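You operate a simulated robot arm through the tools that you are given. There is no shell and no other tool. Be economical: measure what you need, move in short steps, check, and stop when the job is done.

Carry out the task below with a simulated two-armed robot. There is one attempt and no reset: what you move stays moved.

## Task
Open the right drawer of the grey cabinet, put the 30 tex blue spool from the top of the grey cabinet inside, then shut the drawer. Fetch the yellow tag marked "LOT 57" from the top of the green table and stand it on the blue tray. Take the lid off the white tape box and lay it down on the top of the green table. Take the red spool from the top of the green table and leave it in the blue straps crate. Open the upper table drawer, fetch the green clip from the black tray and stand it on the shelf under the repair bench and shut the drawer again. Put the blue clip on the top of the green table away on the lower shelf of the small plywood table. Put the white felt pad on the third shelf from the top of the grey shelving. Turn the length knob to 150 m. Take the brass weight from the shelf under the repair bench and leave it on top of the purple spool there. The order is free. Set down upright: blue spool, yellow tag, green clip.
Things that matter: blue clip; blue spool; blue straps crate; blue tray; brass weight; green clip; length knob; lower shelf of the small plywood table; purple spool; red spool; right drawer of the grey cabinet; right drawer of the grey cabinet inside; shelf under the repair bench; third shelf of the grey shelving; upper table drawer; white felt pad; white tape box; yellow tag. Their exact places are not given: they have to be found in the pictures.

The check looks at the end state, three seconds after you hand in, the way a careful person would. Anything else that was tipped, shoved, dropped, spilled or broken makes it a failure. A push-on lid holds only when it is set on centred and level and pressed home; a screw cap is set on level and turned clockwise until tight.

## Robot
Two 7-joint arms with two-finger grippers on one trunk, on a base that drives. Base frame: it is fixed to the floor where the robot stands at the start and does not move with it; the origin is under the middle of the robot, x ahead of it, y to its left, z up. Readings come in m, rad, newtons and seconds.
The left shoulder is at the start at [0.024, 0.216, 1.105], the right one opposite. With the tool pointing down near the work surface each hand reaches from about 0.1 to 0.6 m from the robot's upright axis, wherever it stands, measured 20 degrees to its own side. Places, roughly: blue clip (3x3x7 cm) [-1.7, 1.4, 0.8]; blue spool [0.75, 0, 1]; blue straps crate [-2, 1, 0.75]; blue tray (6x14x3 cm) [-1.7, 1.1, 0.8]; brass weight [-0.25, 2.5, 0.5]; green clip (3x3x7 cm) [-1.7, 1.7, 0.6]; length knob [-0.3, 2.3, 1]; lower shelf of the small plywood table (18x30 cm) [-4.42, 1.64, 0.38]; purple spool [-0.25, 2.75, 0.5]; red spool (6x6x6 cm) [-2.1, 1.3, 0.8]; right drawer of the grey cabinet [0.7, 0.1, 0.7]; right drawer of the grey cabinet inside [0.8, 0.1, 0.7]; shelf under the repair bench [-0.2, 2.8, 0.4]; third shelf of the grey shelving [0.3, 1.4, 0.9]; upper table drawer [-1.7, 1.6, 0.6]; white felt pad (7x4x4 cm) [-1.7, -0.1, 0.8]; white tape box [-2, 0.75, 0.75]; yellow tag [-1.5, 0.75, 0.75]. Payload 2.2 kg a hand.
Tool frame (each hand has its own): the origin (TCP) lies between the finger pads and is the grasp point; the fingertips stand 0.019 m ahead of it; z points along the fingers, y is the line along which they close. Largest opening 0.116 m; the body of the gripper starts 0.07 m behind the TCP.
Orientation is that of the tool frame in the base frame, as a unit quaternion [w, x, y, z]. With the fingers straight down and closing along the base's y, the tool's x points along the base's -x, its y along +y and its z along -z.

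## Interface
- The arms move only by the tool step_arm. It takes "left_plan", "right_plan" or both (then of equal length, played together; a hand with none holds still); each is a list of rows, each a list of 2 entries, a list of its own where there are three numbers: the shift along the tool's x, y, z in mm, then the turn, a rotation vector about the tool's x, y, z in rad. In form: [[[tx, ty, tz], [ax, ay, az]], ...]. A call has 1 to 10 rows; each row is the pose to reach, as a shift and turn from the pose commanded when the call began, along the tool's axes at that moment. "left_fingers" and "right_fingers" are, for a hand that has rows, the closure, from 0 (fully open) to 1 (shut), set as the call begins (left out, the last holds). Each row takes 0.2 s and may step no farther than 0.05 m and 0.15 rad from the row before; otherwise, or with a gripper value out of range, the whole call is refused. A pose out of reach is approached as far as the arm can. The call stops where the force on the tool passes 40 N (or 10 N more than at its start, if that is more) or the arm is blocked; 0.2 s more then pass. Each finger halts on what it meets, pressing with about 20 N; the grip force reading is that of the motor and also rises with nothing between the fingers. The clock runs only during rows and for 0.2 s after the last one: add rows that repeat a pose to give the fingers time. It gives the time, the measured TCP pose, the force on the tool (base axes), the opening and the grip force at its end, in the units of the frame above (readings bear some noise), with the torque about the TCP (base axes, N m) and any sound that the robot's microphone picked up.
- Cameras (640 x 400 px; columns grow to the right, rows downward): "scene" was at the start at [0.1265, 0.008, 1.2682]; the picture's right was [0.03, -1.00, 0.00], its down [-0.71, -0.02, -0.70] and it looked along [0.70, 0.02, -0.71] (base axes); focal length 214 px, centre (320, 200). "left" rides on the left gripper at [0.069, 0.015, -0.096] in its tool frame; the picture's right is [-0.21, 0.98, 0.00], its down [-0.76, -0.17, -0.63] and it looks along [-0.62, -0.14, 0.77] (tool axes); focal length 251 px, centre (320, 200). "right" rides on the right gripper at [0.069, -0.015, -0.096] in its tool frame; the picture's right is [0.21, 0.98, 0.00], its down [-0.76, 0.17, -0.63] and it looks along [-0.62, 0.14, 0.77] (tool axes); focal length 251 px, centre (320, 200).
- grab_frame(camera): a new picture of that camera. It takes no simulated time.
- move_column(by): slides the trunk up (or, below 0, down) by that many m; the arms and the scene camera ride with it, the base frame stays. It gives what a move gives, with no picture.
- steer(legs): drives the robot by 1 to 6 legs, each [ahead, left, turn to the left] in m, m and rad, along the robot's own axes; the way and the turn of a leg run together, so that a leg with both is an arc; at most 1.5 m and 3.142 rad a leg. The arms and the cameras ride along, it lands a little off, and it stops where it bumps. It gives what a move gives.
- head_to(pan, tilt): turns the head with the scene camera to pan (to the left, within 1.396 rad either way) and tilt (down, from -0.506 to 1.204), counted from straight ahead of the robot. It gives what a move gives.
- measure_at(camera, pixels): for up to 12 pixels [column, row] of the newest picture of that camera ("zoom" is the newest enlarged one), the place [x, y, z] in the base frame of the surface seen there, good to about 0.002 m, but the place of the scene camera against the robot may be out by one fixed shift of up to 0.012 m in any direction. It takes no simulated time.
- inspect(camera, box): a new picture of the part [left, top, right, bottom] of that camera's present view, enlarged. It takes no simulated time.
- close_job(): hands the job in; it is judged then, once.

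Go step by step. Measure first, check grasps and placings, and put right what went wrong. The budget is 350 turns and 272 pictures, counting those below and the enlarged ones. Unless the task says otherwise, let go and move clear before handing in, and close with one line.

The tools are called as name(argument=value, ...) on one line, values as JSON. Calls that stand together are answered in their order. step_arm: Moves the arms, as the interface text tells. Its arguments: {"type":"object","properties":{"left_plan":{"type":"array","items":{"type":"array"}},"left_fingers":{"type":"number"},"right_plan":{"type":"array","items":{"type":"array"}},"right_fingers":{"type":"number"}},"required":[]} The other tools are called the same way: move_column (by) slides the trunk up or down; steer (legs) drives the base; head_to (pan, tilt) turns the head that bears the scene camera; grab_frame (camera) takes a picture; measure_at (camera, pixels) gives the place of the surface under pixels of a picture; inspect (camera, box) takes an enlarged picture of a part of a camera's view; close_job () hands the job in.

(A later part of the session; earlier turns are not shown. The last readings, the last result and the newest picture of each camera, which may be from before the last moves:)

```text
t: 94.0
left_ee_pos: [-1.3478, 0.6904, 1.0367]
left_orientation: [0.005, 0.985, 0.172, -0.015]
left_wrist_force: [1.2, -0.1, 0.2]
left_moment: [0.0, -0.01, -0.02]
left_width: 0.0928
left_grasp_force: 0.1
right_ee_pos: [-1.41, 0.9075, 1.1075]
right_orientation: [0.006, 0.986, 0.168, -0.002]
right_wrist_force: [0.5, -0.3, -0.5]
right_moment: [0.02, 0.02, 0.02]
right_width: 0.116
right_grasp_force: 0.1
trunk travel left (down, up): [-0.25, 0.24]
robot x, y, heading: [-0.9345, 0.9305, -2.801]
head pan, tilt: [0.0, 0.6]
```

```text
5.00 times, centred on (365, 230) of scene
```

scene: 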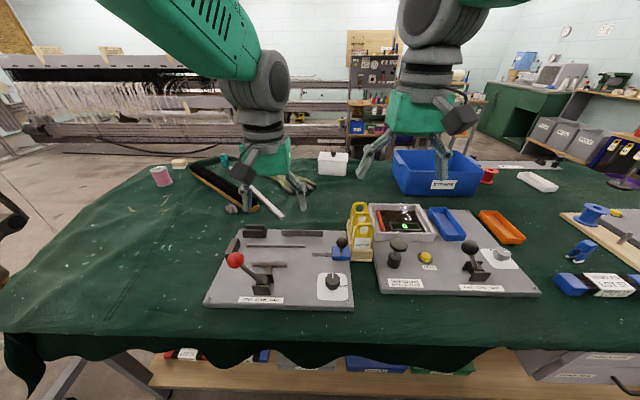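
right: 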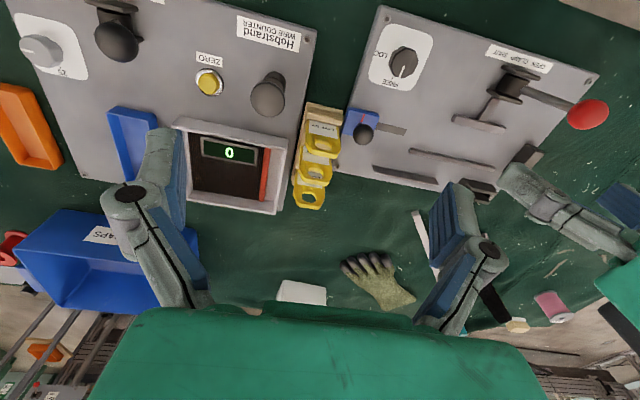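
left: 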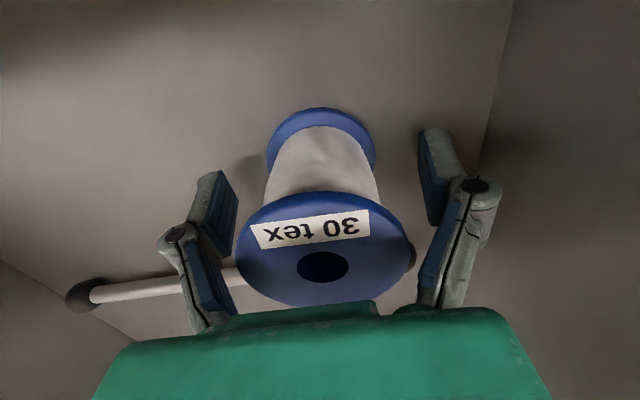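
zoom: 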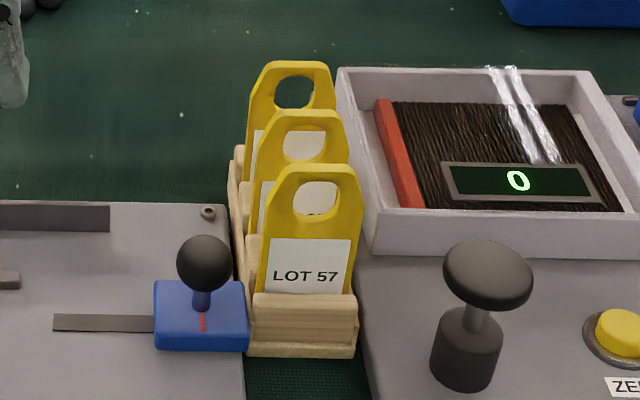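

The rack is shared and the tags slot between its bars. I'll turn the right hand 90° to pinch the tag by its thickness, with the fingers narrowed to about 40 mm.

step_arm(right_plan=[[[-8, 2, 0], [0, 0, -0.15]], [[-16, 4, 0], [0, 0, -0.3]], [[-25, 7, 0], [0, 0, -0.45]], [[-33, 9, 0], [0, 0, -0.6]], [[-41, 11, 0], [0, 0, -0.75]], [[-49, 13, 10], [0, 0, -0.9]], [[-58, 16, 20], [0, 0, -1.05]], [[-66, 18, 30], [0, 0, -1.2]], [[-74, 20, 40], [0, 0, -1.35]], [[-82, 22, 50], [0, 0, -1.5]]], right_fingers=0.655)

step_arm(right_plan=[[[0, 0, 0], [0, 0, -0.05]], [[0, 0, 0], [0, 0, -0.05]], [[0, 0, 0], [0, 0, -0.05]], [[0, 0, 0], [0, 0, -0.05]]])

grab_frame(camera="right")

```text
t: 96.2
left_ee_pos: [-1.3456, 0.6905, 1.0381]
left_orientation: [0.005, 0.985, 0.171, -0.017]
left_wrist_force: [0.2, -0.4, -0.4]
left_moment: [-0.01, 0.0, -0.02]
left_width: 0.0929
left_grasp_force: 0.0
right_ee_pos: [-1.4777, 0.8624, 1.0587]
right_orientation: [0.003, 0.607, 0.795, -0.006]
right_wrist_force: [-0.3, 0.1, -0.1]
right_moment: [0.02, -0.03, 0.02]
right_width: 0.0401
right_grasp_force: 0.1
trunk travel left (down, up): [-0.25, 0.24]
robot x, y, heading: [-0.933, 0.9317, -2.794]
head pan, tilt: [0.0, 0.6]
```

```text
t: 97.2
left_ee_pos: [-1.345, 0.6923, 1.0374]
left_orientation: [0.005, 0.985, 0.172, -0.016]
left_wrist_force: [-0.9, 0.6, -0.9]
left_moment: [0.01, -0.01, -0.02]
left_width: 0.0925
left_grasp_force: 0.1
right_ee_pos: [-1.4769, 0.8605, 1.0597]
right_orientation: [0.003, 0.587, 0.809, -0.006]
right_wrist_force: [-0.5, 0.1, 0.2]
right_moment: [-0.05, 0.02, 0.04]
right_width: 0.0402
right_grasp_force: 0.1
trunk travel left (down, up): [-0.25, 0.24]
robot x, y, heading: [-0.934, 0.9324, -2.794]
head pan, tilt: [0.0, 0.6]
```

```text
218 pictures are left
```

right: 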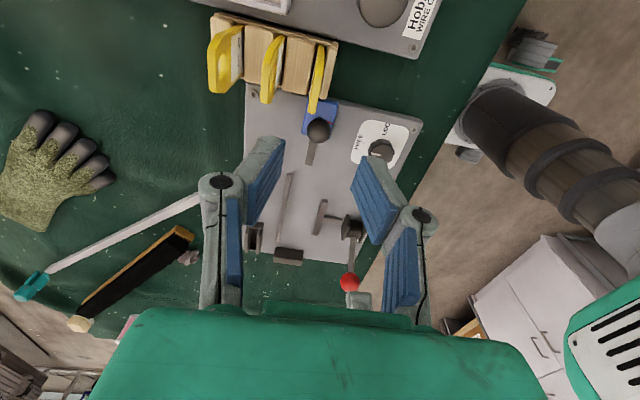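

inspect(camera="right", box=[190, 0, 350, 130])

measure_at(camera="right", pixels=[[321, 55], [312, 105], [316, 80], [267, 60], [264, 95], [285, 60], [300, 80], [233, 35], [214, 80], [318, 130], [333, 50]])

```text
3.08 times, centred on (270, 65) of right
```

zoom: 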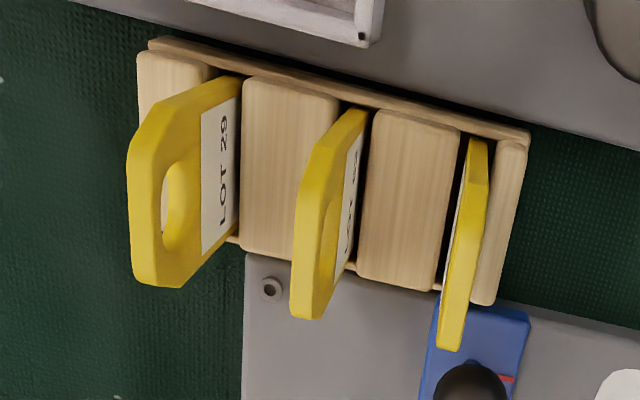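

```text
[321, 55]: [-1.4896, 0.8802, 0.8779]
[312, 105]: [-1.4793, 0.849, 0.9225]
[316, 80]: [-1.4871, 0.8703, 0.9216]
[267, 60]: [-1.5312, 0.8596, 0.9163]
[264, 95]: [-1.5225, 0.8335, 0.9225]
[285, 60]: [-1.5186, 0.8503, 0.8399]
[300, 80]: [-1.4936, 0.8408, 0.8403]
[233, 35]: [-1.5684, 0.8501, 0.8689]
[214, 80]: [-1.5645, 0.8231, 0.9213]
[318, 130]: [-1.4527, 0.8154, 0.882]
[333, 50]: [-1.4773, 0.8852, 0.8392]
```

The tag is 8 mm thick with a 42 mm pitch. I'll shift 6 mm ahead and descend to pinch it.

step_arm(right_plan=[[[0, -6, 40], [0, 0, 0]], [[0, -6, 80], [0, 0, 0]], [[0, -6, 110], [0, 0, 0]], [[0, -6, 110], [0, 0, 0]]])

grab_frame(camera="right")

```text
t: 98.2
left_ee_pos: [-1.3452, 0.6907, 1.0377]
left_orientation: [0.005, 0.985, 0.171, -0.017]
left_wrist_force: [0.1, -0.6, -0.5]
left_moment: [-0.02, 0.03, 0.01]
left_width: 0.0928
left_grasp_force: 0.3
right_ee_pos: [-1.485, 0.8593, 0.951]
right_orientation: [0.002, 0.587, 0.809, -0.006]
right_wrist_force: [0.1, 0.6, 0.6]
right_moment: [-0.01, -0.02, 0.01]
right_width: 0.0397
right_grasp_force: 0.1
trunk travel left (down, up): [-0.25, 0.24]
robot x, y, heading: [-0.9336, 0.9302, -2.8]
head pan, tilt: [0.0, 0.6]
```

```text
216 pictures are left
```

right: 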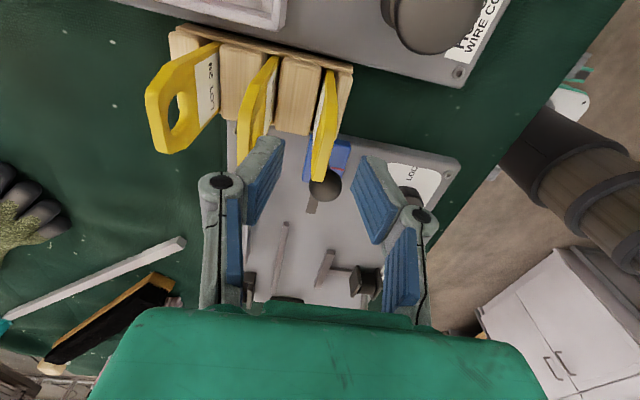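

The fingers straddle the tag. To clear tag 2, I'll narrow to 30 mm and grip a bit higher.

step_arm(right_plan=[[[0, 3, 0], [0, 0, 0]], [[0, 3, 0], [0, 0, 0]], [[0, 3, 25], [0, 0, 0]], [[0, 3, 50], [0, 0, 0]], [[0, 3, 50], [0, 0, 0]]], right_fingers=0.74)

grab_frame(camera="right")

```text
t: 99.5
left_ee_pos: [-1.346, 0.6907, 1.0373]
left_orientation: [0.005, 0.985, 0.171, -0.016]
left_wrist_force: [-0.8, 0.1, -0.1]
left_moment: [-0.01, 0.0, 0.05]
left_width: 0.093
left_grasp_force: 0.0
right_ee_pos: [-1.4816, 0.8588, 0.9025]
right_orientation: [0.003, 0.588, 0.809, -0.006]
right_wrist_force: [-0.1, -0.6, -0.8]
right_moment: [-0.03, 0.0, -0.01]
right_width: 0.0299
right_grasp_force: 0.1
trunk travel left (down, up): [-0.25, 0.24]
robot x, y, heading: [-0.9348, 0.9302, -2.796]
head pan, tilt: [0.0, 0.6]
```

```text
215 pictures are left
```

right: 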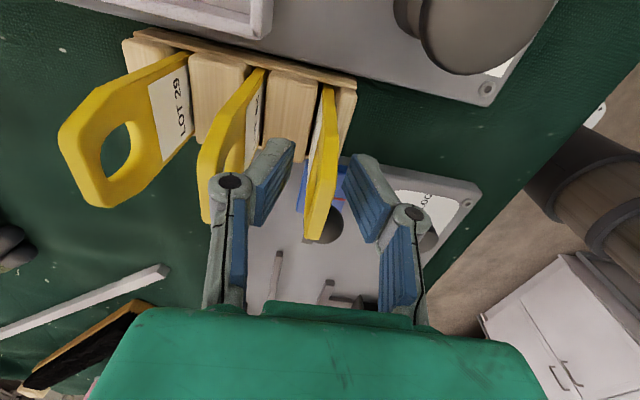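

Clear on both sides. I'll go 12 mm lower and close.

step_arm(right_plan=[[[0, 0, 12], [0, 0, 0]], [[0, 0, 12], [0, 0, 0]]])

step_arm(right_plan=[[[0, 0, 0], [0, 0, 0]], [[0, 0, 0], [0, 0, 0]], [[0, 0, 0], [0, 0, 0]]], right_fingers=1)

step_arm(right_plan=[[[0, 0, -20], [0, 0, 0]], [[0, 0, -50], [0, 0, 0]], [[0, 0, -90], [0, 0, 0]], [[0, 0, -120], [0, 0, 0]]])

grab_frame(camera="right")

grab_frame(camera="scene")

```text
t: 100.0
left_ee_pos: [-1.3449, 0.692, 1.0369]
left_orientation: [0.006, 0.985, 0.171, -0.017]
left_wrist_force: [0.0, -0.2, -0.5]
left_moment: [-0.03, 0.02, 0.0]
left_width: 0.0927
left_grasp_force: 0.2
right_ee_pos: [-1.482, 0.8566, 0.8913]
right_orientation: [0.002, 0.588, 0.809, -0.007]
right_wrist_force: [-0.7, -0.3, 0.0]
right_moment: [-0.02, -0.01, 0.02]
right_width: 0.0301
right_grasp_force: 0.1
trunk travel left (down, up): [-0.25, 0.24]
robot x, y, heading: [-0.9346, 0.9285, -2.797]
head pan, tilt: [0.0, 0.6]
```

```text
t: 100.8
left_ee_pos: [-1.3454, 0.6921, 1.0385]
left_orientation: [0.004, 0.985, 0.171, -0.016]
left_wrist_force: [1.1, -0.2, -0.2]
left_moment: [0.0, -0.01, 0.0]
left_width: 0.0927
left_grasp_force: 0.1
right_ee_pos: [-1.4816, 0.8564, 0.8907]
right_orientation: [0.004, 0.587, 0.809, -0.007]
right_wrist_force: [0.3, 0.4, -0.2]
right_moment: [0.02, -0.03, -0.02]
right_width: 0.0071
right_grasp_force: 20.1
trunk travel left (down, up): [-0.25, 0.24]
robot x, y, heading: [-0.9318, 0.9322, -2.802]
head pan, tilt: [0.0, 0.6]
```

```text
t: 101.8
left_ee_pos: [-1.345, 0.6907, 1.0373]
left_orientation: [0.005, 0.985, 0.171, -0.017]
left_wrist_force: [-0.1, 0.6, -0.4]
left_moment: [0.0, 0.01, 0.01]
left_width: 0.0927
left_grasp_force: 0.1
right_ee_pos: [-1.4801, 0.8579, 1.0089]
right_orientation: [0.003, 0.587, 0.809, -0.006]
right_wrist_force: [0.9, 0.0, 0.0]
right_moment: [0.04, 0.0, 0.01]
right_width: 0.0073
right_grasp_force: 20.2
trunk travel left (down, up): [-0.25, 0.24]
robot x, y, heading: [-0.937, 0.933, -2.8]
head pan, tilt: [0.0, 0.6]
```

```text
214 pictures are left
```

right: 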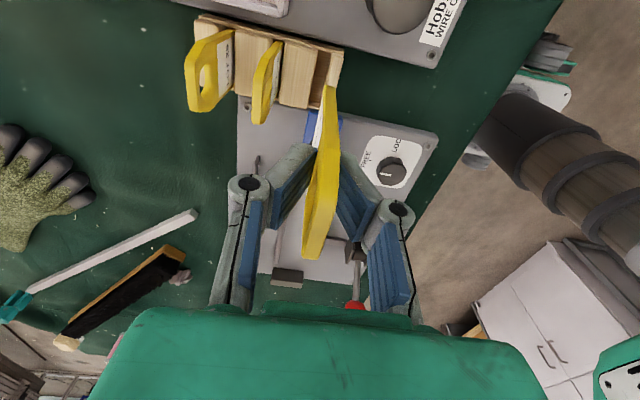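

```text
213 pictures are left
```

scene: 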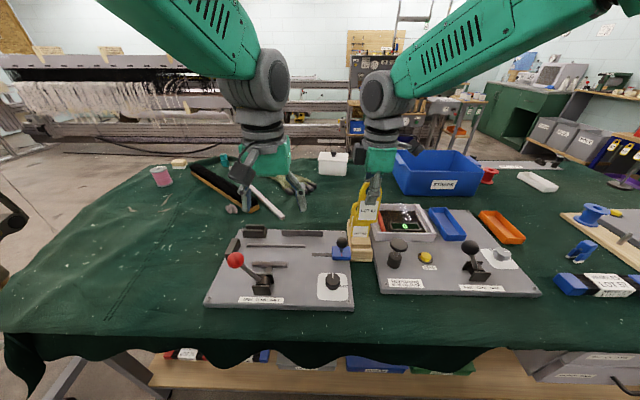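

Lifted. I'll measure how far the tag hangs below the fingers.

inspect(camera="scene", box=[335, 165, 395, 235])

inspect(camera="right", box=[270, 60, 370, 270])

```text
5.71 times, centred on (365, 200) of scene
```

zoom: 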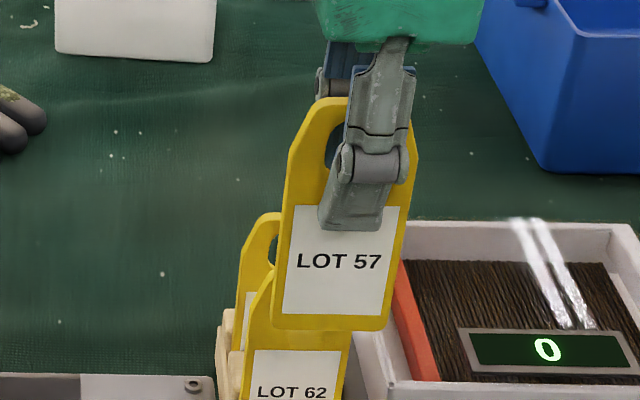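

```text
1.90 times, centred on (320, 165) of right
```

zoom: 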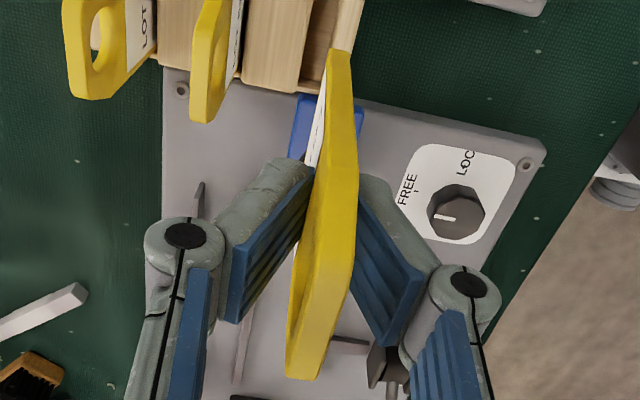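

measure_at(camera="scene", pixels=[[363, 221], [372, 222], [365, 183]])

measure_at(camera="right", pixels=[[328, 90], [312, 255], [325, 140], [320, 180]])

```text
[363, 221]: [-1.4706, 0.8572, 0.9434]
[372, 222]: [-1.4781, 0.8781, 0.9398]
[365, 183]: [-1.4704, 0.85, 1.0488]
```

```text
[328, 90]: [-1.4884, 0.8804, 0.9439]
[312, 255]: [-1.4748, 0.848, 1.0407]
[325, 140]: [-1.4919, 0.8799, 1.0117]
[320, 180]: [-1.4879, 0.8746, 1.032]
```

The tag's bottom is 76 mm below the TCP. The tray is too far from here, so I'll lift and shift the base about 0.2 m right.

step_arm(right_plan=[[[0, 0, -45], [0, 0, 0]], [[0, 0, -90], [0, 0, 0]]])

steer(legs=[[0, 0, -1.326], [0.206, 0, 0], [0, 0, 1.3]])

grab_frame(camera="scene")

```text
t: 102.5
left_ee_pos: [-1.3449, 0.6921, 1.0387]
left_orientation: [0.005, 0.985, 0.17, -0.017]
left_wrist_force: [0.9, 0.2, 0.0]
left_moment: [-0.04, 0.04, -0.01]
left_width: 0.0929
left_grasp_force: 0.0
right_ee_pos: [-1.4774, 0.8597, 1.0986]
right_orientation: [0.002, 0.587, 0.81, -0.007]
right_wrist_force: [0.6, 0.2, -0.6]
right_moment: [0.02, 0.05, -0.03]
right_width: 0.0071
right_grasp_force: 20.4
trunk travel left (down, up): [-0.25, 0.24]
robot x, y, heading: [-0.9322, 0.9271, -2.801]
head pan, tilt: [0.0, 0.6]
```

```text
t: 110.4
left_ee_pos: [-1.4602, 0.8387, 1.0371]
left_orientation: [0.005, 0.983, 0.185, -0.016]
left_wrist_force: [0.4, 0.0, 0.0]
left_moment: [0.01, -0.01, 0.02]
left_width: 0.0928
left_grasp_force: 0.1
right_ee_pos: [-1.5966, 1.0034, 1.0977]
right_orientation: [0.002, 0.576, 0.818, -0.006]
right_wrist_force: [0.8, -1.5, 0.1]
right_moment: [0.03, -0.01, 0.02]
right_width: 0.007
right_grasp_force: 20.3
trunk travel left (down, up): [-0.25, 0.24]
robot x, y, heading: [-1.057, 1.0885, -2.772]
head pan, tilt: [0.0, 0.6]
```

```text
210 pictures are left
```

scene: 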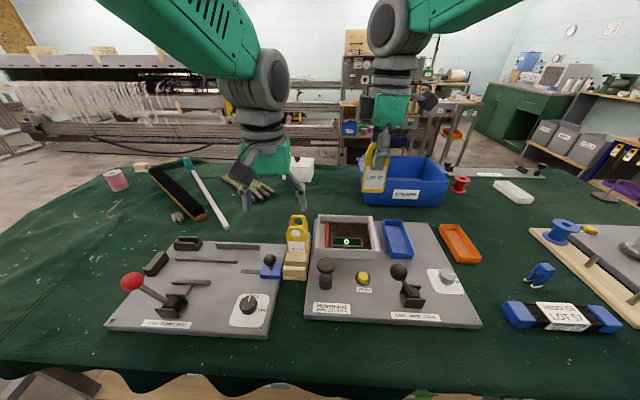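

inspect(camera="scene", box=[360, 200, 430, 275])

```text
5.33 times, centred on (395, 238) of scene
```

zoom: 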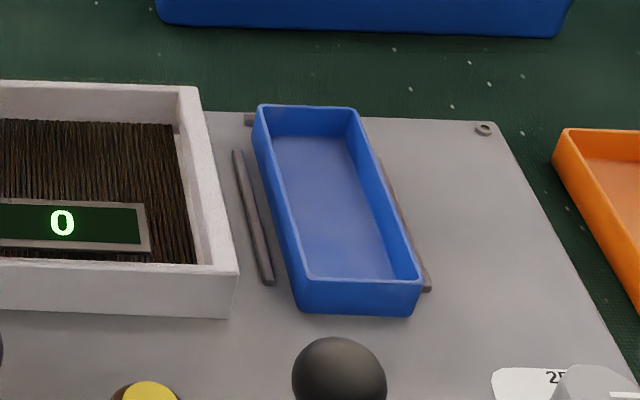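

measure_at(camera="zoom", pixels=[[262, 106], [352, 110], [300, 276], [415, 280], [285, 145], [345, 150], [315, 265], [385, 265], [330, 200], [240, 200], [410, 225]])

```text
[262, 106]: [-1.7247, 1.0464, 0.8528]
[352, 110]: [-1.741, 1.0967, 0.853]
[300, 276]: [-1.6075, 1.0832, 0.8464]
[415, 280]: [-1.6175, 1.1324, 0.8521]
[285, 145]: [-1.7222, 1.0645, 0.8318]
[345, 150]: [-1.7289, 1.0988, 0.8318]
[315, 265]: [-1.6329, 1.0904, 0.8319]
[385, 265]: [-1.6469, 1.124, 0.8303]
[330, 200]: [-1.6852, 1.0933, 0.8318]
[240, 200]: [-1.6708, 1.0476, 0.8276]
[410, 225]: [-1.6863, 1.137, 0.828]
```

Tray floor centre is ≈ (-1.683, 1.094) with axis angle 0.29. I'll rotate the hand 93° so the tag aligns with the tray and move above it.

step_arm(right_plan=[[[12, -5, 0], [0, 0, 0.15]], [[24, -10, 0], [0, 0, 0.3]], [[36, -16, 0], [0, 0, 0.45]], [[48, -21, 0], [0, 0, 0.6]], [[60, -26, 0], [0, 0, 0.75]], [[72, -31, 0], [0, 0, 0.9]], [[84, -37, 0], [0, 0, 1.05]], [[96, -42, 0], [0, 0, 1.2]], [[106, -47, 0], [0, 0, 1.35]], [[115, -51, 0], [0, 0, 1.5]]])

step_arm(right_plan=[[[0, 0, 20], [0, 0, 0.126]], [[0, 0, 60], [0, 0, 0.126]], [[0, 0, 60], [0, 0, 0.126]], [[0, 0, 60], [0, 0, 0.126]]])

grab_frame(camera="right")

inspect(camera="scene", box=[340, 150, 460, 280])

```text
t: 112.6
left_ee_pos: [-1.4554, 0.84, 1.0398]
left_orientation: [0.005, 0.983, 0.185, -0.017]
left_wrist_force: [0.2, -0.9, -1.1]
left_moment: [-0.02, 0.0, -0.01]
left_width: 0.0927
left_grasp_force: 0.0
right_ee_pos: [-1.6796, 1.0964, 1.0974]
right_orientation: [0.007, 0.979, 0.205, -0.004]
right_wrist_force: [-1.3, -1.1, -1.7]
right_moment: [-0.01, 0.01, 0.0]
right_width: 0.0074
right_grasp_force: 20.3
trunk travel left (down, up): [-0.25, 0.24]
robot x, y, heading: [-1.0527, 1.0915, -2.771]
head pan, tilt: [0.0, 0.6]
```

```text
t: 113.6
left_ee_pos: [-1.4567, 0.8394, 1.0385]
left_orientation: [0.005, 0.982, 0.185, -0.019]
left_wrist_force: [-0.1, -0.1, 0.5]
left_moment: [-0.01, -0.01, 0.0]
left_width: 0.0929
left_grasp_force: 0.0
right_ee_pos: [-1.68, 1.0959, 1.0355]
right_orientation: [0.007, 0.99, 0.143, -0.004]
right_wrist_force: [0.5, 0.2, -0.1]
right_moment: [-0.01, 0.01, 0.01]
right_width: 0.0073
right_grasp_force: 19.8
trunk travel left (down, up): [-0.25, 0.24]
robot x, y, heading: [-1.0533, 1.0929, -2.773]
head pan, tilt: [0.0, 0.6]
```

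```text
208 pictures are left
```

right: 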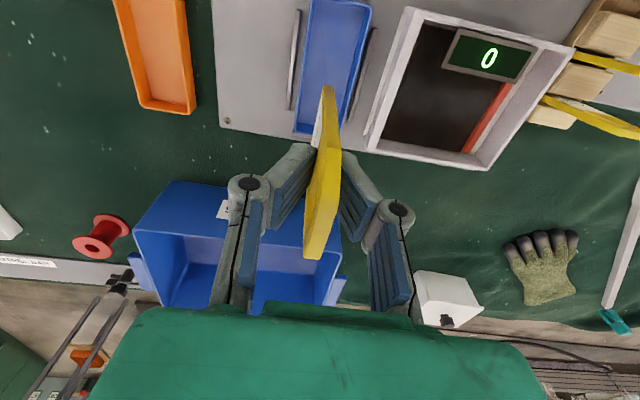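

```text
3.08 times, centred on (400, 215) of scene
```

zoom: 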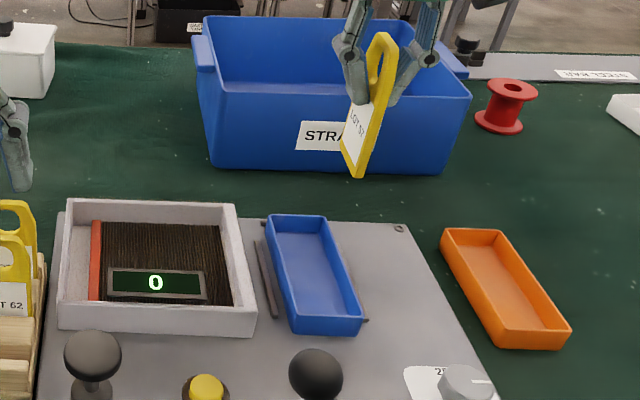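

measure_at(camera="right", pixels=[[308, 120], [312, 60], [350, 60], [350, 20], [318, 20], [330, 40], [328, 92], [312, 250]])

```text
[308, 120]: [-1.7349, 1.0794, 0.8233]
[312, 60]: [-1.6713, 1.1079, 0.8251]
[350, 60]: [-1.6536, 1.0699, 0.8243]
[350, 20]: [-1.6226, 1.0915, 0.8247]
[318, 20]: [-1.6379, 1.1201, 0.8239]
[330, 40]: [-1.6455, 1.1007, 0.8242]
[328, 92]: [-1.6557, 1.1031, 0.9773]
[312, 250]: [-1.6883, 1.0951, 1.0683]
```

inspect(camera="right", box=[280, 0, 390, 140])

```text
2.86 times, centred on (335, 70) of right
```

zoom: 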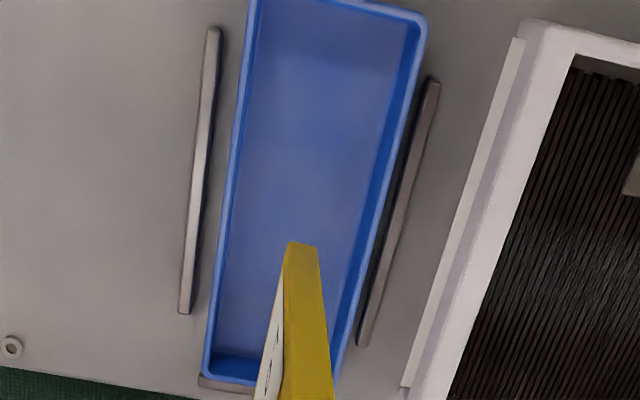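

measure_at(camera="zoom", pixels=[[234, 200], [385, 200], [236, 140], [392, 140], [228, 260], [358, 270], [290, 200], [245, 60], [405, 60], [300, 250]])

```text
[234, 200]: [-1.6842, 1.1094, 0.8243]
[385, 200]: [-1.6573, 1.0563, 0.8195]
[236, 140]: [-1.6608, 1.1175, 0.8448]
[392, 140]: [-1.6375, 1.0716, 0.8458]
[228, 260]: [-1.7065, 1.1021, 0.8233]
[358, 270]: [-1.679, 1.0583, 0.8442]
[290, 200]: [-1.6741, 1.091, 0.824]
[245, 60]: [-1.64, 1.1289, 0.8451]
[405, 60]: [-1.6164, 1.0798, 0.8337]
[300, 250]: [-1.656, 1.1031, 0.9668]
```

The hand camera puts the tray centreline about 10 mm to my left. I'll shift and descend to just above the rim, then check.

step_arm(right_plan=[[[0, 10, 40], [0, 0, 0]], [[0, 10, 80], [0, 0, 0]], [[0, 10, 102], [0, 0, 0]], [[0, 10, 102], [0, 0, 0]], [[0, 10, 102], [0, 0, 0]]])

grab_frame(camera="right")

inspect(camera="scene", box=[360, 180, 440, 270])

```text
t: 114.8
left_ee_pos: [-1.4566, 0.8399, 1.0387]
left_orientation: [0.005, 0.983, 0.185, -0.017]
left_wrist_force: [-0.3, -0.3, 0.2]
left_moment: [0.01, 0.02, -0.01]
left_width: 0.0925
left_grasp_force: 0.0
right_ee_pos: [-1.6794, 1.0851, 0.9368]
right_orientation: [0.006, 0.99, 0.143, -0.004]
right_wrist_force: [-0.1, 1.5, -0.2]
right_moment: [-0.06, -0.01, 0.01]
right_width: 0.0075
right_grasp_force: 20.3
trunk travel left (down, up): [-0.25, 0.24]
robot x, y, heading: [-1.0496, 1.086, -2.769]
head pan, tilt: [0.0, 0.6]
```

```text
205 pictures are left
```

right: 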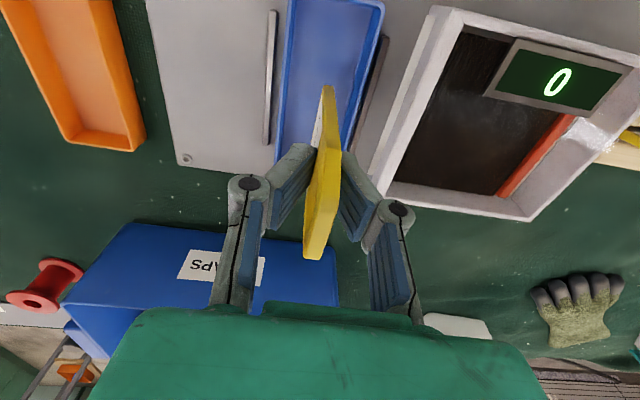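

```text
4.44 times, centred on (400, 225) of scene
```

zoom: 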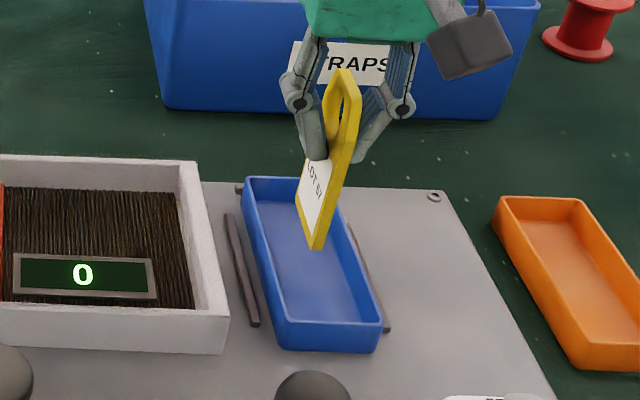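

It's centred over the tray. I'll lower to the floor.

step_arm(right_plan=[[[0, 0, 15], [0, 0, 0]], [[0, 0, 28], [0, 0, 0]], [[0, 0, 33], [0, 0, 0]], [[0, 0, 36], [0, 0, 0]], [[0, 0, 36], [0, 0, 0]]])

inspect(camera="scene", box=[360, 180, 440, 270])

```text
t: 116.0
left_ee_pos: [-1.4547, 0.8398, 1.039]
left_orientation: [0.004, 0.983, 0.185, -0.019]
left_wrist_force: [-0.1, 0.4, -0.3]
left_moment: [0.03, 0.02, -0.04]
left_width: 0.0929
left_grasp_force: 0.1
right_ee_pos: [-1.6792, 1.0817, 0.9025]
right_orientation: [0.007, 0.99, 0.144, -0.005]
right_wrist_force: [-0.3, 0.4, 15.3]
right_moment: [0.07, -0.07, 0.01]
right_width: 0.0074
right_grasp_force: 20.0
trunk travel left (down, up): [-0.25, 0.24]
robot x, y, heading: [-1.0535, 1.09, -2.768]
head pan, tilt: [0.0, 0.6]
```

```text
4.44 times, centred on (400, 225) of scene
```

zoom: 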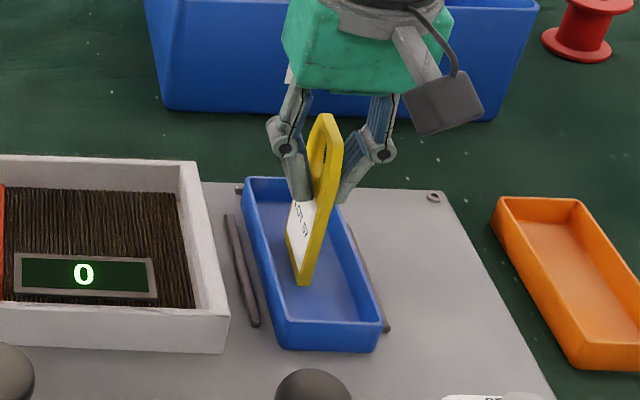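

Touching down at 15 N, but close to the tray's left wall. I'll lift slightly, shift 7 mm right and re-lower.

step_arm(right_plan=[[[0, 0, -8], [0, 0, 0]], [[0, -7, -8], [0, 0, 0]], [[0, -7, -8], [0, 0, 0]], [[0, -7, -4], [0, 0, 0]], [[0, -7, -1], [0, 0, 0]], [[0, -7, -1], [0, 0, 0]]])

inspect(camera="scene", box=[360, 180, 440, 270])

grab_frame(camera="left")

```text
t: 117.4
left_ee_pos: [-1.4557, 0.8398, 1.0414]
left_orientation: [0.005, 0.982, 0.186, -0.019]
left_wrist_force: [-0.3, 0.2, 0.4]
left_moment: [0.0, -0.02, -0.03]
left_width: 0.0927
left_grasp_force: 0.0
right_ee_pos: [-1.6808, 1.0893, 0.9032]
right_orientation: [0.007, 0.99, 0.144, -0.005]
right_wrist_force: [0.4, 0.1, 12.4]
right_moment: [-0.01, -0.05, 0.02]
right_width: 0.0073
right_grasp_force: 19.8
trunk travel left (down, up): [-0.25, 0.24]
robot x, y, heading: [-1.0552, 1.0917, -2.776]
head pan, tilt: [0.0, 0.6]
```

```text
4.44 times, centred on (400, 225) of scene
```

zoom: 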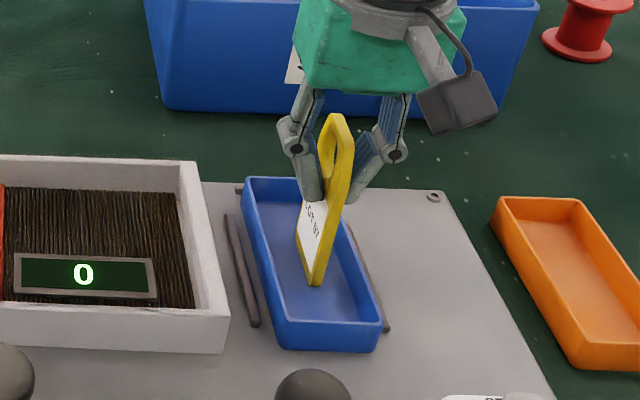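

```text
201 pictures are left
```

left: 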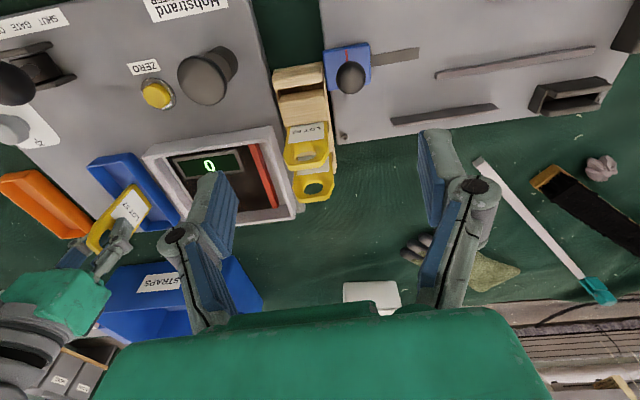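

Centred. I'll ease the pressure, then open gently.

step_arm(right_plan=[[[0, 0, -1.5], [0, 0, 0]], [[0, 0, -1.5], [0, 0, 0]]])

step_arm(right_plan=[[[0, 0, 0], [0, 0, 0]], [[0, 0, 0], [0, 0, 0]], [[0, 0, 0], [0, 0, 0]]], right_fingers=0.8)

inspect(camera="scene", box=[360, 180, 440, 270])

grab_frame(camera="right")

```text
t: 118.0
left_ee_pos: [-1.4567, 0.8393, 1.0387]
left_orientation: [0.005, 0.983, 0.185, -0.018]
left_wrist_force: [-0.4, -0.1, 0.6]
left_moment: [0.0, -0.03, 0.0]
left_width: 0.0928
left_grasp_force: 0.1
right_ee_pos: [-1.6796, 1.0902, 0.9038]
right_orientation: [0.007, 0.99, 0.143, -0.004]
right_wrist_force: [-2.5, -0.2, 7.3]
right_moment: [-0.1, 0.23, 0.02]
right_width: 0.0071
right_grasp_force: 20.4
trunk travel left (down, up): [-0.25, 0.24]
robot x, y, heading: [-1.0482, 1.0904, -2.769]
head pan, tilt: [0.0, 0.6]
```

```text
t: 118.8
left_ee_pos: [-1.4567, 0.8397, 1.0384]
left_orientation: [0.006, 0.983, 0.185, -0.018]
left_wrist_force: [0.2, 0.1, 0.2]
left_moment: [-0.01, -0.02, -0.02]
left_width: 0.0927
left_grasp_force: 0.0
right_ee_pos: [-1.6822, 1.0898, 0.903]
right_orientation: [0.007, 0.99, 0.143, -0.004]
right_wrist_force: [-0.8, -1.5, 0.6]
right_moment: [0.02, -0.01, 0.01]
right_width: 0.0231
right_grasp_force: 0.2
trunk travel left (down, up): [-0.25, 0.24]
robot x, y, heading: [-1.0574, 1.0864, -2.771]
head pan, tilt: [0.0, 0.6]
```

```text
4.44 times, centred on (400, 225) of scene
```

zoom: 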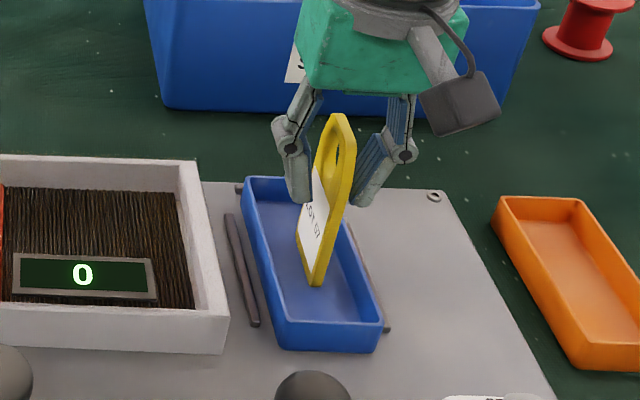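

```text
199 pictures are left
```

right: 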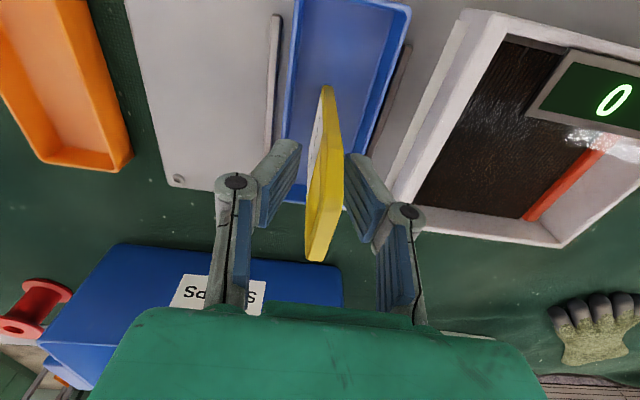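

It stands on its own. I'll rise straight up.

step_arm(right_plan=[[[0, 0, 0], [0, 0, 0]], [[0, 0, -15], [0, 0, 0]], [[0, 0, -50], [0, 0, 0]], [[0, 0, -95], [0, 0, 0]], [[0, 0, -140], [0, 0, 0]], [[0, 0, -185], [0, 0, 0]]], right_fingers=0.6)

grab_frame(camera="scene")

```text
t: 120.2
left_ee_pos: [-1.4558, 0.8415, 1.041]
left_orientation: [0.006, 0.983, 0.185, -0.019]
left_wrist_force: [-0.5, 0.1, 0.4]
left_moment: [0.0, -0.02, 0.0]
left_width: 0.0928
left_grasp_force: 0.0
right_ee_pos: [-1.6784, 1.0929, 1.0886]
right_orientation: [0.007, 0.99, 0.143, -0.004]
right_wrist_force: [0.6, -0.1, 0.3]
right_moment: [-0.01, 0.01, 0.03]
right_width: 0.0462
right_grasp_force: 0.0
trunk travel left (down, up): [-0.25, 0.24]
robot x, y, heading: [-1.0525, 1.0868, -2.774]
head pan, tilt: [0.0, 0.6]
```

```text
198 pictures are left
```

scene: 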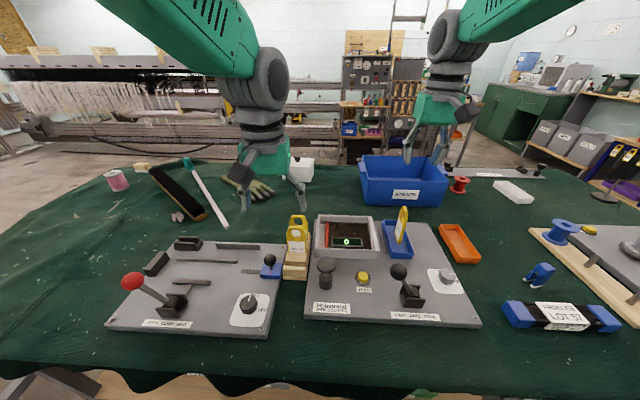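

The tag stands in the tray. Next I'll move along the aisle to look at the table drawer.

steer(legs=[[-0.25, 0, 0], [0, 0, -1.62], [0.5, 0, 0], [0, 0, 1.57]])

head_to(pan=0, tilt=0.75)

grab_frame(camera="scene")

```text
t: 132.4
left_ee_pos: [-1.3719, 1.3897, 1.0392]
left_orientation: [0.005, 0.984, 0.177, -0.018]
left_wrist_force: [0.5, 0.2, -0.5]
left_moment: [-0.01, 0.01, 0.04]
left_width: 0.0927
left_grasp_force: 0.0
right_ee_pos: [-1.5915, 1.6457, 1.0868]
right_orientation: [0.006, 0.991, 0.136, -0.004]
right_wrist_force: [0.1, 0.1, 0.3]
right_moment: [0.0, 0.03, -0.02]
right_width: 0.0464
right_grasp_force: 0.0
trunk travel left (down, up): [-0.25, 0.24]
robot x, y, heading: [-0.9661, 1.6342, -2.785]
head pan, tilt: [0.0, 0.6]
```

```text
t: 133.1
left_ee_pos: [-1.3704, 1.3897, 1.0403]
left_orientation: [0.005, 0.984, 0.177, -0.019]
left_wrist_force: [-0.1, 0.1, -0.3]
left_moment: [-0.03, 0.0, 0.0]
left_width: 0.0931
left_grasp_force: 0.1
right_ee_pos: [-1.5885, 1.6469, 1.0898]
right_orientation: [0.008, 0.991, 0.136, -0.005]
right_wrist_force: [-0.1, 0.2, -0.3]
right_moment: [-0.03, 0.01, 0.02]
right_width: 0.0466
right_grasp_force: 0.1
trunk travel left (down, up): [-0.25, 0.24]
robot x, y, heading: [-0.9641, 1.6342, -2.779]
head pan, tilt: [0.0, 0.75]
```

```text
197 pictures are left
```

scene: 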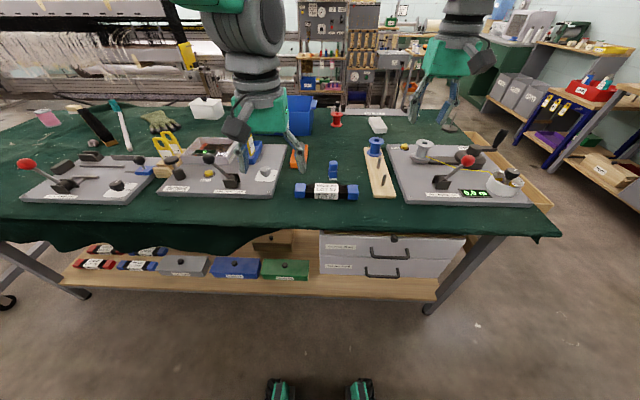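

Two drawers sit under the table, with the upper handle at (390,252). I'll zoom and measure.

inspect(camera="scene", box=[300, 210, 480, 310])

measure_at(camera="scene", pixels=[[372, 256], [390, 258], [408, 256], [330, 245], [455, 250], [330, 255], [335, 208], [400, 208], [440, 235], [332, 175], [390, 242]])

```text
3.56 times, centred on (390, 260) of scene
```

zoom: 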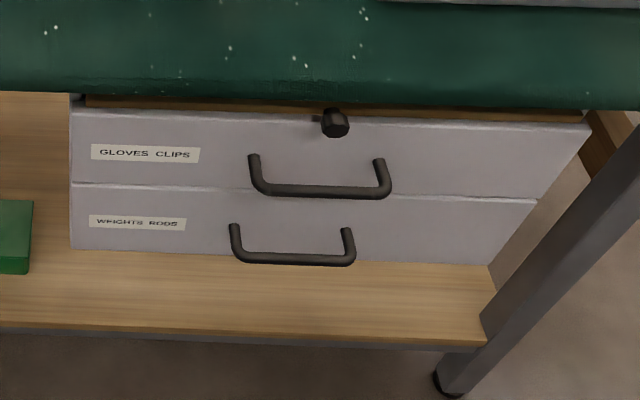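

```text
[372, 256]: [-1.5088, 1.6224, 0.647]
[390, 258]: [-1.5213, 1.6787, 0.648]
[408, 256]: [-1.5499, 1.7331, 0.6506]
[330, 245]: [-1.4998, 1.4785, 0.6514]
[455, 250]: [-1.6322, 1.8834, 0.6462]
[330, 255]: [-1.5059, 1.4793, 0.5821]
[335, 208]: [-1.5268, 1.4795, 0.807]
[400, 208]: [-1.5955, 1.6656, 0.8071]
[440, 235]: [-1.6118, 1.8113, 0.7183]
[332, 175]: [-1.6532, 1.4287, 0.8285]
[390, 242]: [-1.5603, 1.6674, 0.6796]
```

There's a small black knob at the top edge of the upper drawer, and it might be a latch. I'll look closer.

inspect(camera="scene", box=[365, 228, 420, 268])

```text
10.00 times, centred on (392, 248) of scene
```

zoom: 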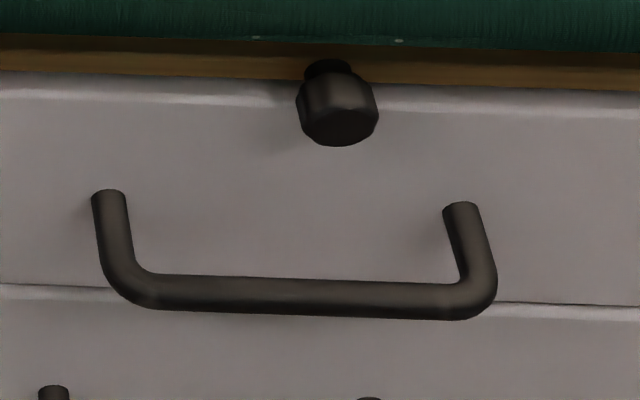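

I'll try the drawer as it is. First I'll reposition so the handle is ~0.62 m ahead of the right arm and lower the trunk.

steer(legs=[[-0.1, 0, -0.04], [0, -0.05, 0], [0, -0.05, 0], [0, -0.055, 0]])

move_column(by=-0.12)

step_arm(right_plan=[[[0, 0, 0], [0.0866, -0.0866, -0.0866]], [[0, 0, 0], [0.173, -0.173, -0.173]], [[0, 0, 0], [0.259, -0.259, -0.259]], [[0, 0, 0], [0.345, -0.345, -0.345]], [[0, 0, 0], [0.43, -0.43, -0.43]], [[0, 0, 0], [0.516, -0.516, -0.516]], [[0, 0, 0], [0.6, -0.6, -0.6]], [[0, 0, 0], [0.686, -0.686, -0.686]], [[0, 0, 0], [0.77, -0.77, -0.77]], [[0, 0, 0], [0.855, -0.855, -0.855]]])

```text
t: 135.8
left_ee_pos: [-1.3253, 1.5647, 1.0399]
left_orientation: [-0.005, 0.987, 0.159, -0.022]
left_wrist_force: [0.6, -1.0, 0.9]
left_moment: [0.08, 0.03, 0.01]
left_width: 0.0927
left_grasp_force: 0.1
right_ee_pos: [-1.5324, 1.8272, 1.093]
right_orientation: [-0.002, 0.993, 0.118, -0.007]
right_wrist_force: [0.5, -1.7, 0.1]
right_moment: [0.12, 0.01, 0.0]
right_width: 0.0464
right_grasp_force: 0.0
trunk travel left (down, up): [-0.25, 0.24]
robot x, y, heading: [-0.9181, 1.8099, -2.827]
head pan, tilt: [0.0, 0.75]
```

```text
t: 137.3
left_ee_pos: [-1.3251, 1.5762, 0.9224]
left_orientation: [0.003, 0.987, 0.159, -0.021]
left_wrist_force: [0.7, -0.1, 1.0]
left_moment: [0.02, 0.03, 0.01]
left_width: 0.0926
left_grasp_force: 0.1
right_ee_pos: [-1.5324, 1.8405, 0.9707]
right_orientation: [0.004, 0.993, 0.117, -0.008]
right_wrist_force: [-0.2, -0.4, -0.5]
right_moment: [0.04, -0.01, -0.01]
right_width: 0.0462
right_grasp_force: 0.0
trunk travel left (down, up): [-0.13, 0.36]
robot x, y, heading: [-0.9162, 1.8053, -2.827]
head pan, tilt: [0.0, 0.75]
```

```text
t: 139.5
left_ee_pos: [-1.3282, 1.5809, 0.9217]
left_orientation: [0.004, 0.987, 0.158, -0.02]
left_wrist_force: [-0.2, 0.4, -0.7]
left_moment: [-0.02, -0.02, -0.02]
left_width: 0.0929
left_grasp_force: 0.0
right_ee_pos: [-1.5345, 1.845, 0.9732]
right_orientation: [-0.339, 0.685, 0.47, -0.442]
right_wrist_force: [0.3, 1.1, 0.8]
right_moment: [0.01, 0.02, -0.01]
right_width: 0.046
right_grasp_force: 0.1
trunk travel left (down, up): [-0.13, 0.36]
robot x, y, heading: [-0.9187, 1.8063, -2.83]
head pan, tilt: [0.0, 0.75]
```

step_arm(right_plan=[[[0, 0, 0], [0.065, -0.085, -0.076]], [[0, 0, 0], [0.13, -0.17, -0.152]], [[0, 0, 0], [0.194, -0.255, -0.228]], [[0, 0, 0], [0.26, -0.34, -0.304]], [[0, 0, 0], [0.324, -0.426, -0.38]], [[0, 0, 0], [0.324, -0.426, -0.38]], [[0, 0, 0], [0.324, -0.426, -0.38]]], right_fingers=0.45)

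step_arm(right_plan=[[[0, 0, -45], [0, 0, 0]], [[0, 0, -80], [0, 0, 0]], [[-20, 40, -80], [0, 0, 0]], [[-40, 85, -80], [0, 0, 0]], [[-60, 130, -80], [0, 0, 0]], [[-75, 175, -80], [0, 0, 0]], [[-90, 220, -80], [0, 0, 0]], [[-100, 265, -80], [0, 0, 0]], [[-100, 310, -80], [0, 0, 0]], [[-100, 330, -80], [0, 0, 0]]])

step_arm(right_plan=[[[0, 0, 0], [0, 0, 0]], [[0, 0, 0], [0, 0, 0]], [[0, 0, 0], [0, 0, 0]]])

grab_frame(camera="right")

grab_frame(camera="scene")

```text
t: 141.1
left_ee_pos: [-1.3271, 1.5787, 0.9227]
left_orientation: [0.003, 0.987, 0.159, -0.022]
left_wrist_force: [0.5, 0.0, 0.4]
left_moment: [0.0, 0.02, -0.01]
left_width: 0.0927
left_grasp_force: 0.1
right_ee_pos: [-1.5339, 1.8431, 0.9712]
right_orientation: [-0.403, 0.474, 0.557, -0.55]
right_wrist_force: [-0.3, -0.5, 0.8]
right_moment: [-0.02, -0.01, -0.01]
right_width: 0.0637
right_grasp_force: 0.0
right hand out of reach, approached as far as the arm can: row 5, 6, 7
trunk travel left (down, up): [-0.13, 0.36]
robot x, y, heading: [-0.918, 1.8097, -2.825]
head pan, tilt: [0.0, 0.75]
```

```text
t: 143.3
left_ee_pos: [-1.3264, 1.5781, 0.9232]
left_orientation: [0.003, 0.987, 0.16, -0.022]
left_wrist_force: [-0.1, 1.1, -0.3]
left_moment: [-0.01, 0.0, 0.02]
left_width: 0.0928
left_grasp_force: 0.1
right_ee_pos: [-1.4054, 1.7448, 0.6572]
right_orientation: [-0.404, 0.473, 0.557, -0.55]
right_wrist_force: [0.9, 0.8, 0.2]
right_moment: [-0.02, 0.01, -0.01]
right_width: 0.0637
right_grasp_force: 0.1
trunk travel left (down, up): [-0.13, 0.36]
robot x, y, heading: [-0.9173, 1.8072, -2.823]
head pan, tilt: [0.0, 0.75]
```

```text
t: 144.1
left_ee_pos: [-1.3266, 1.5779, 0.9218]
left_orientation: [0.003, 0.987, 0.159, -0.021]
left_wrist_force: [-0.8, 0.1, 1.0]
left_moment: [0.03, 0.04, -0.05]
left_width: 0.0927
left_grasp_force: 0.0
right_ee_pos: [-1.4058, 1.7443, 0.6576]
right_orientation: [-0.404, 0.474, 0.557, -0.55]
right_wrist_force: [-0.1, 0.4, 0.1]
right_moment: [0.01, 0.04, 0.0]
right_width: 0.064
right_grasp_force: 0.1
trunk travel left (down, up): [-0.13, 0.36]
robot x, y, heading: [-0.9169, 1.8066, -2.828]
head pan, tilt: [0.0, 0.75]
```

```text
194 pictures are left
```

right: 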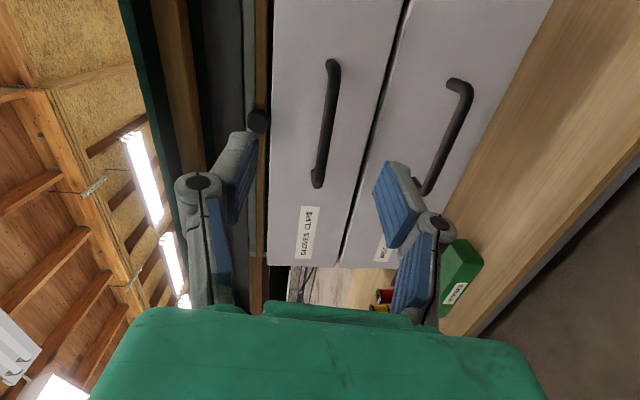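

```text
193 pictures are left
```

scene: 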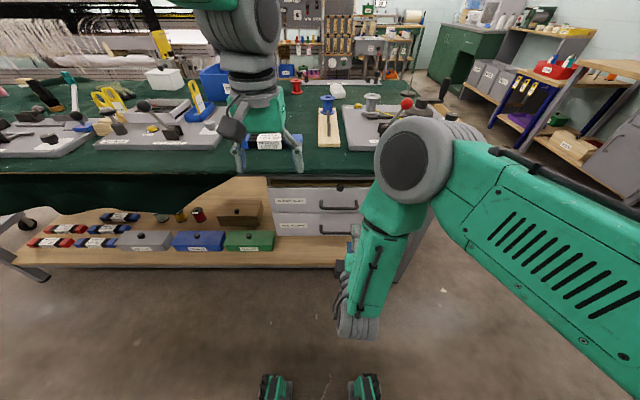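

step_arm(right_plan=[[[0, 0, 0], [0.033, -0.045, -0.037]], [[0, 0, 0], [0.066, -0.09, -0.074]], [[0, 0, 0], [0.066, -0.09, -0.074]], [[0, 0, 0], [0.066, -0.09, -0.074]]])

grab_frame(camera="right")

```text
t: 145.1
left_ee_pos: [-1.3272, 1.5792, 0.9211]
left_orientation: [0.002, 0.987, 0.159, -0.022]
left_wrist_force: [-0.2, -0.4, 0.6]
left_moment: [-0.04, -0.01, 0.01]
left_width: 0.0926
left_grasp_force: 0.1
right_ee_pos: [-1.4059, 1.7442, 0.6563]
right_orientation: [-0.414, 0.413, 0.574, -0.573]
right_wrist_force: [0.1, -0.6, 0.8]
right_moment: [0.02, 0.01, 0.03]
right_width: 0.0638
right_grasp_force: 0.0
trunk travel left (down, up): [-0.13, 0.36]
robot x, y, heading: [-0.9186, 1.8061, -2.824]
head pan, tilt: [0.0, 0.75]
```

```text
192 pictures are left
```

right: 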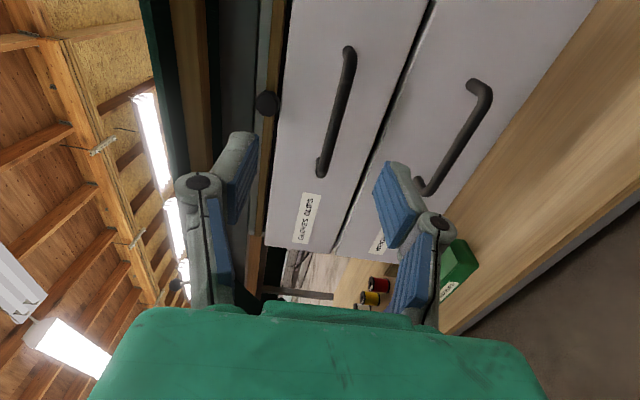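

measure_at(camera="right", pixels=[[351, 60], [338, 110], [323, 165], [265, 103], [300, 130], [375, 110]])

inspect(camera="right", box=[220, 30, 380, 190])

```text
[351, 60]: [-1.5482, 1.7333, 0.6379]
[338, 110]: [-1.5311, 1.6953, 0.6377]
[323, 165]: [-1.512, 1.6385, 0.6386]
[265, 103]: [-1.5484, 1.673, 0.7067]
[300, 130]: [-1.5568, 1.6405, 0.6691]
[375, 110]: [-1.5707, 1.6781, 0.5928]
```

```text
2.50 times, centred on (300, 110) of right
```

zoom: 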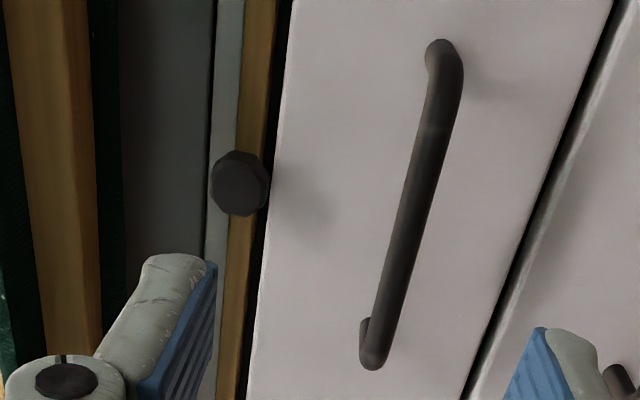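

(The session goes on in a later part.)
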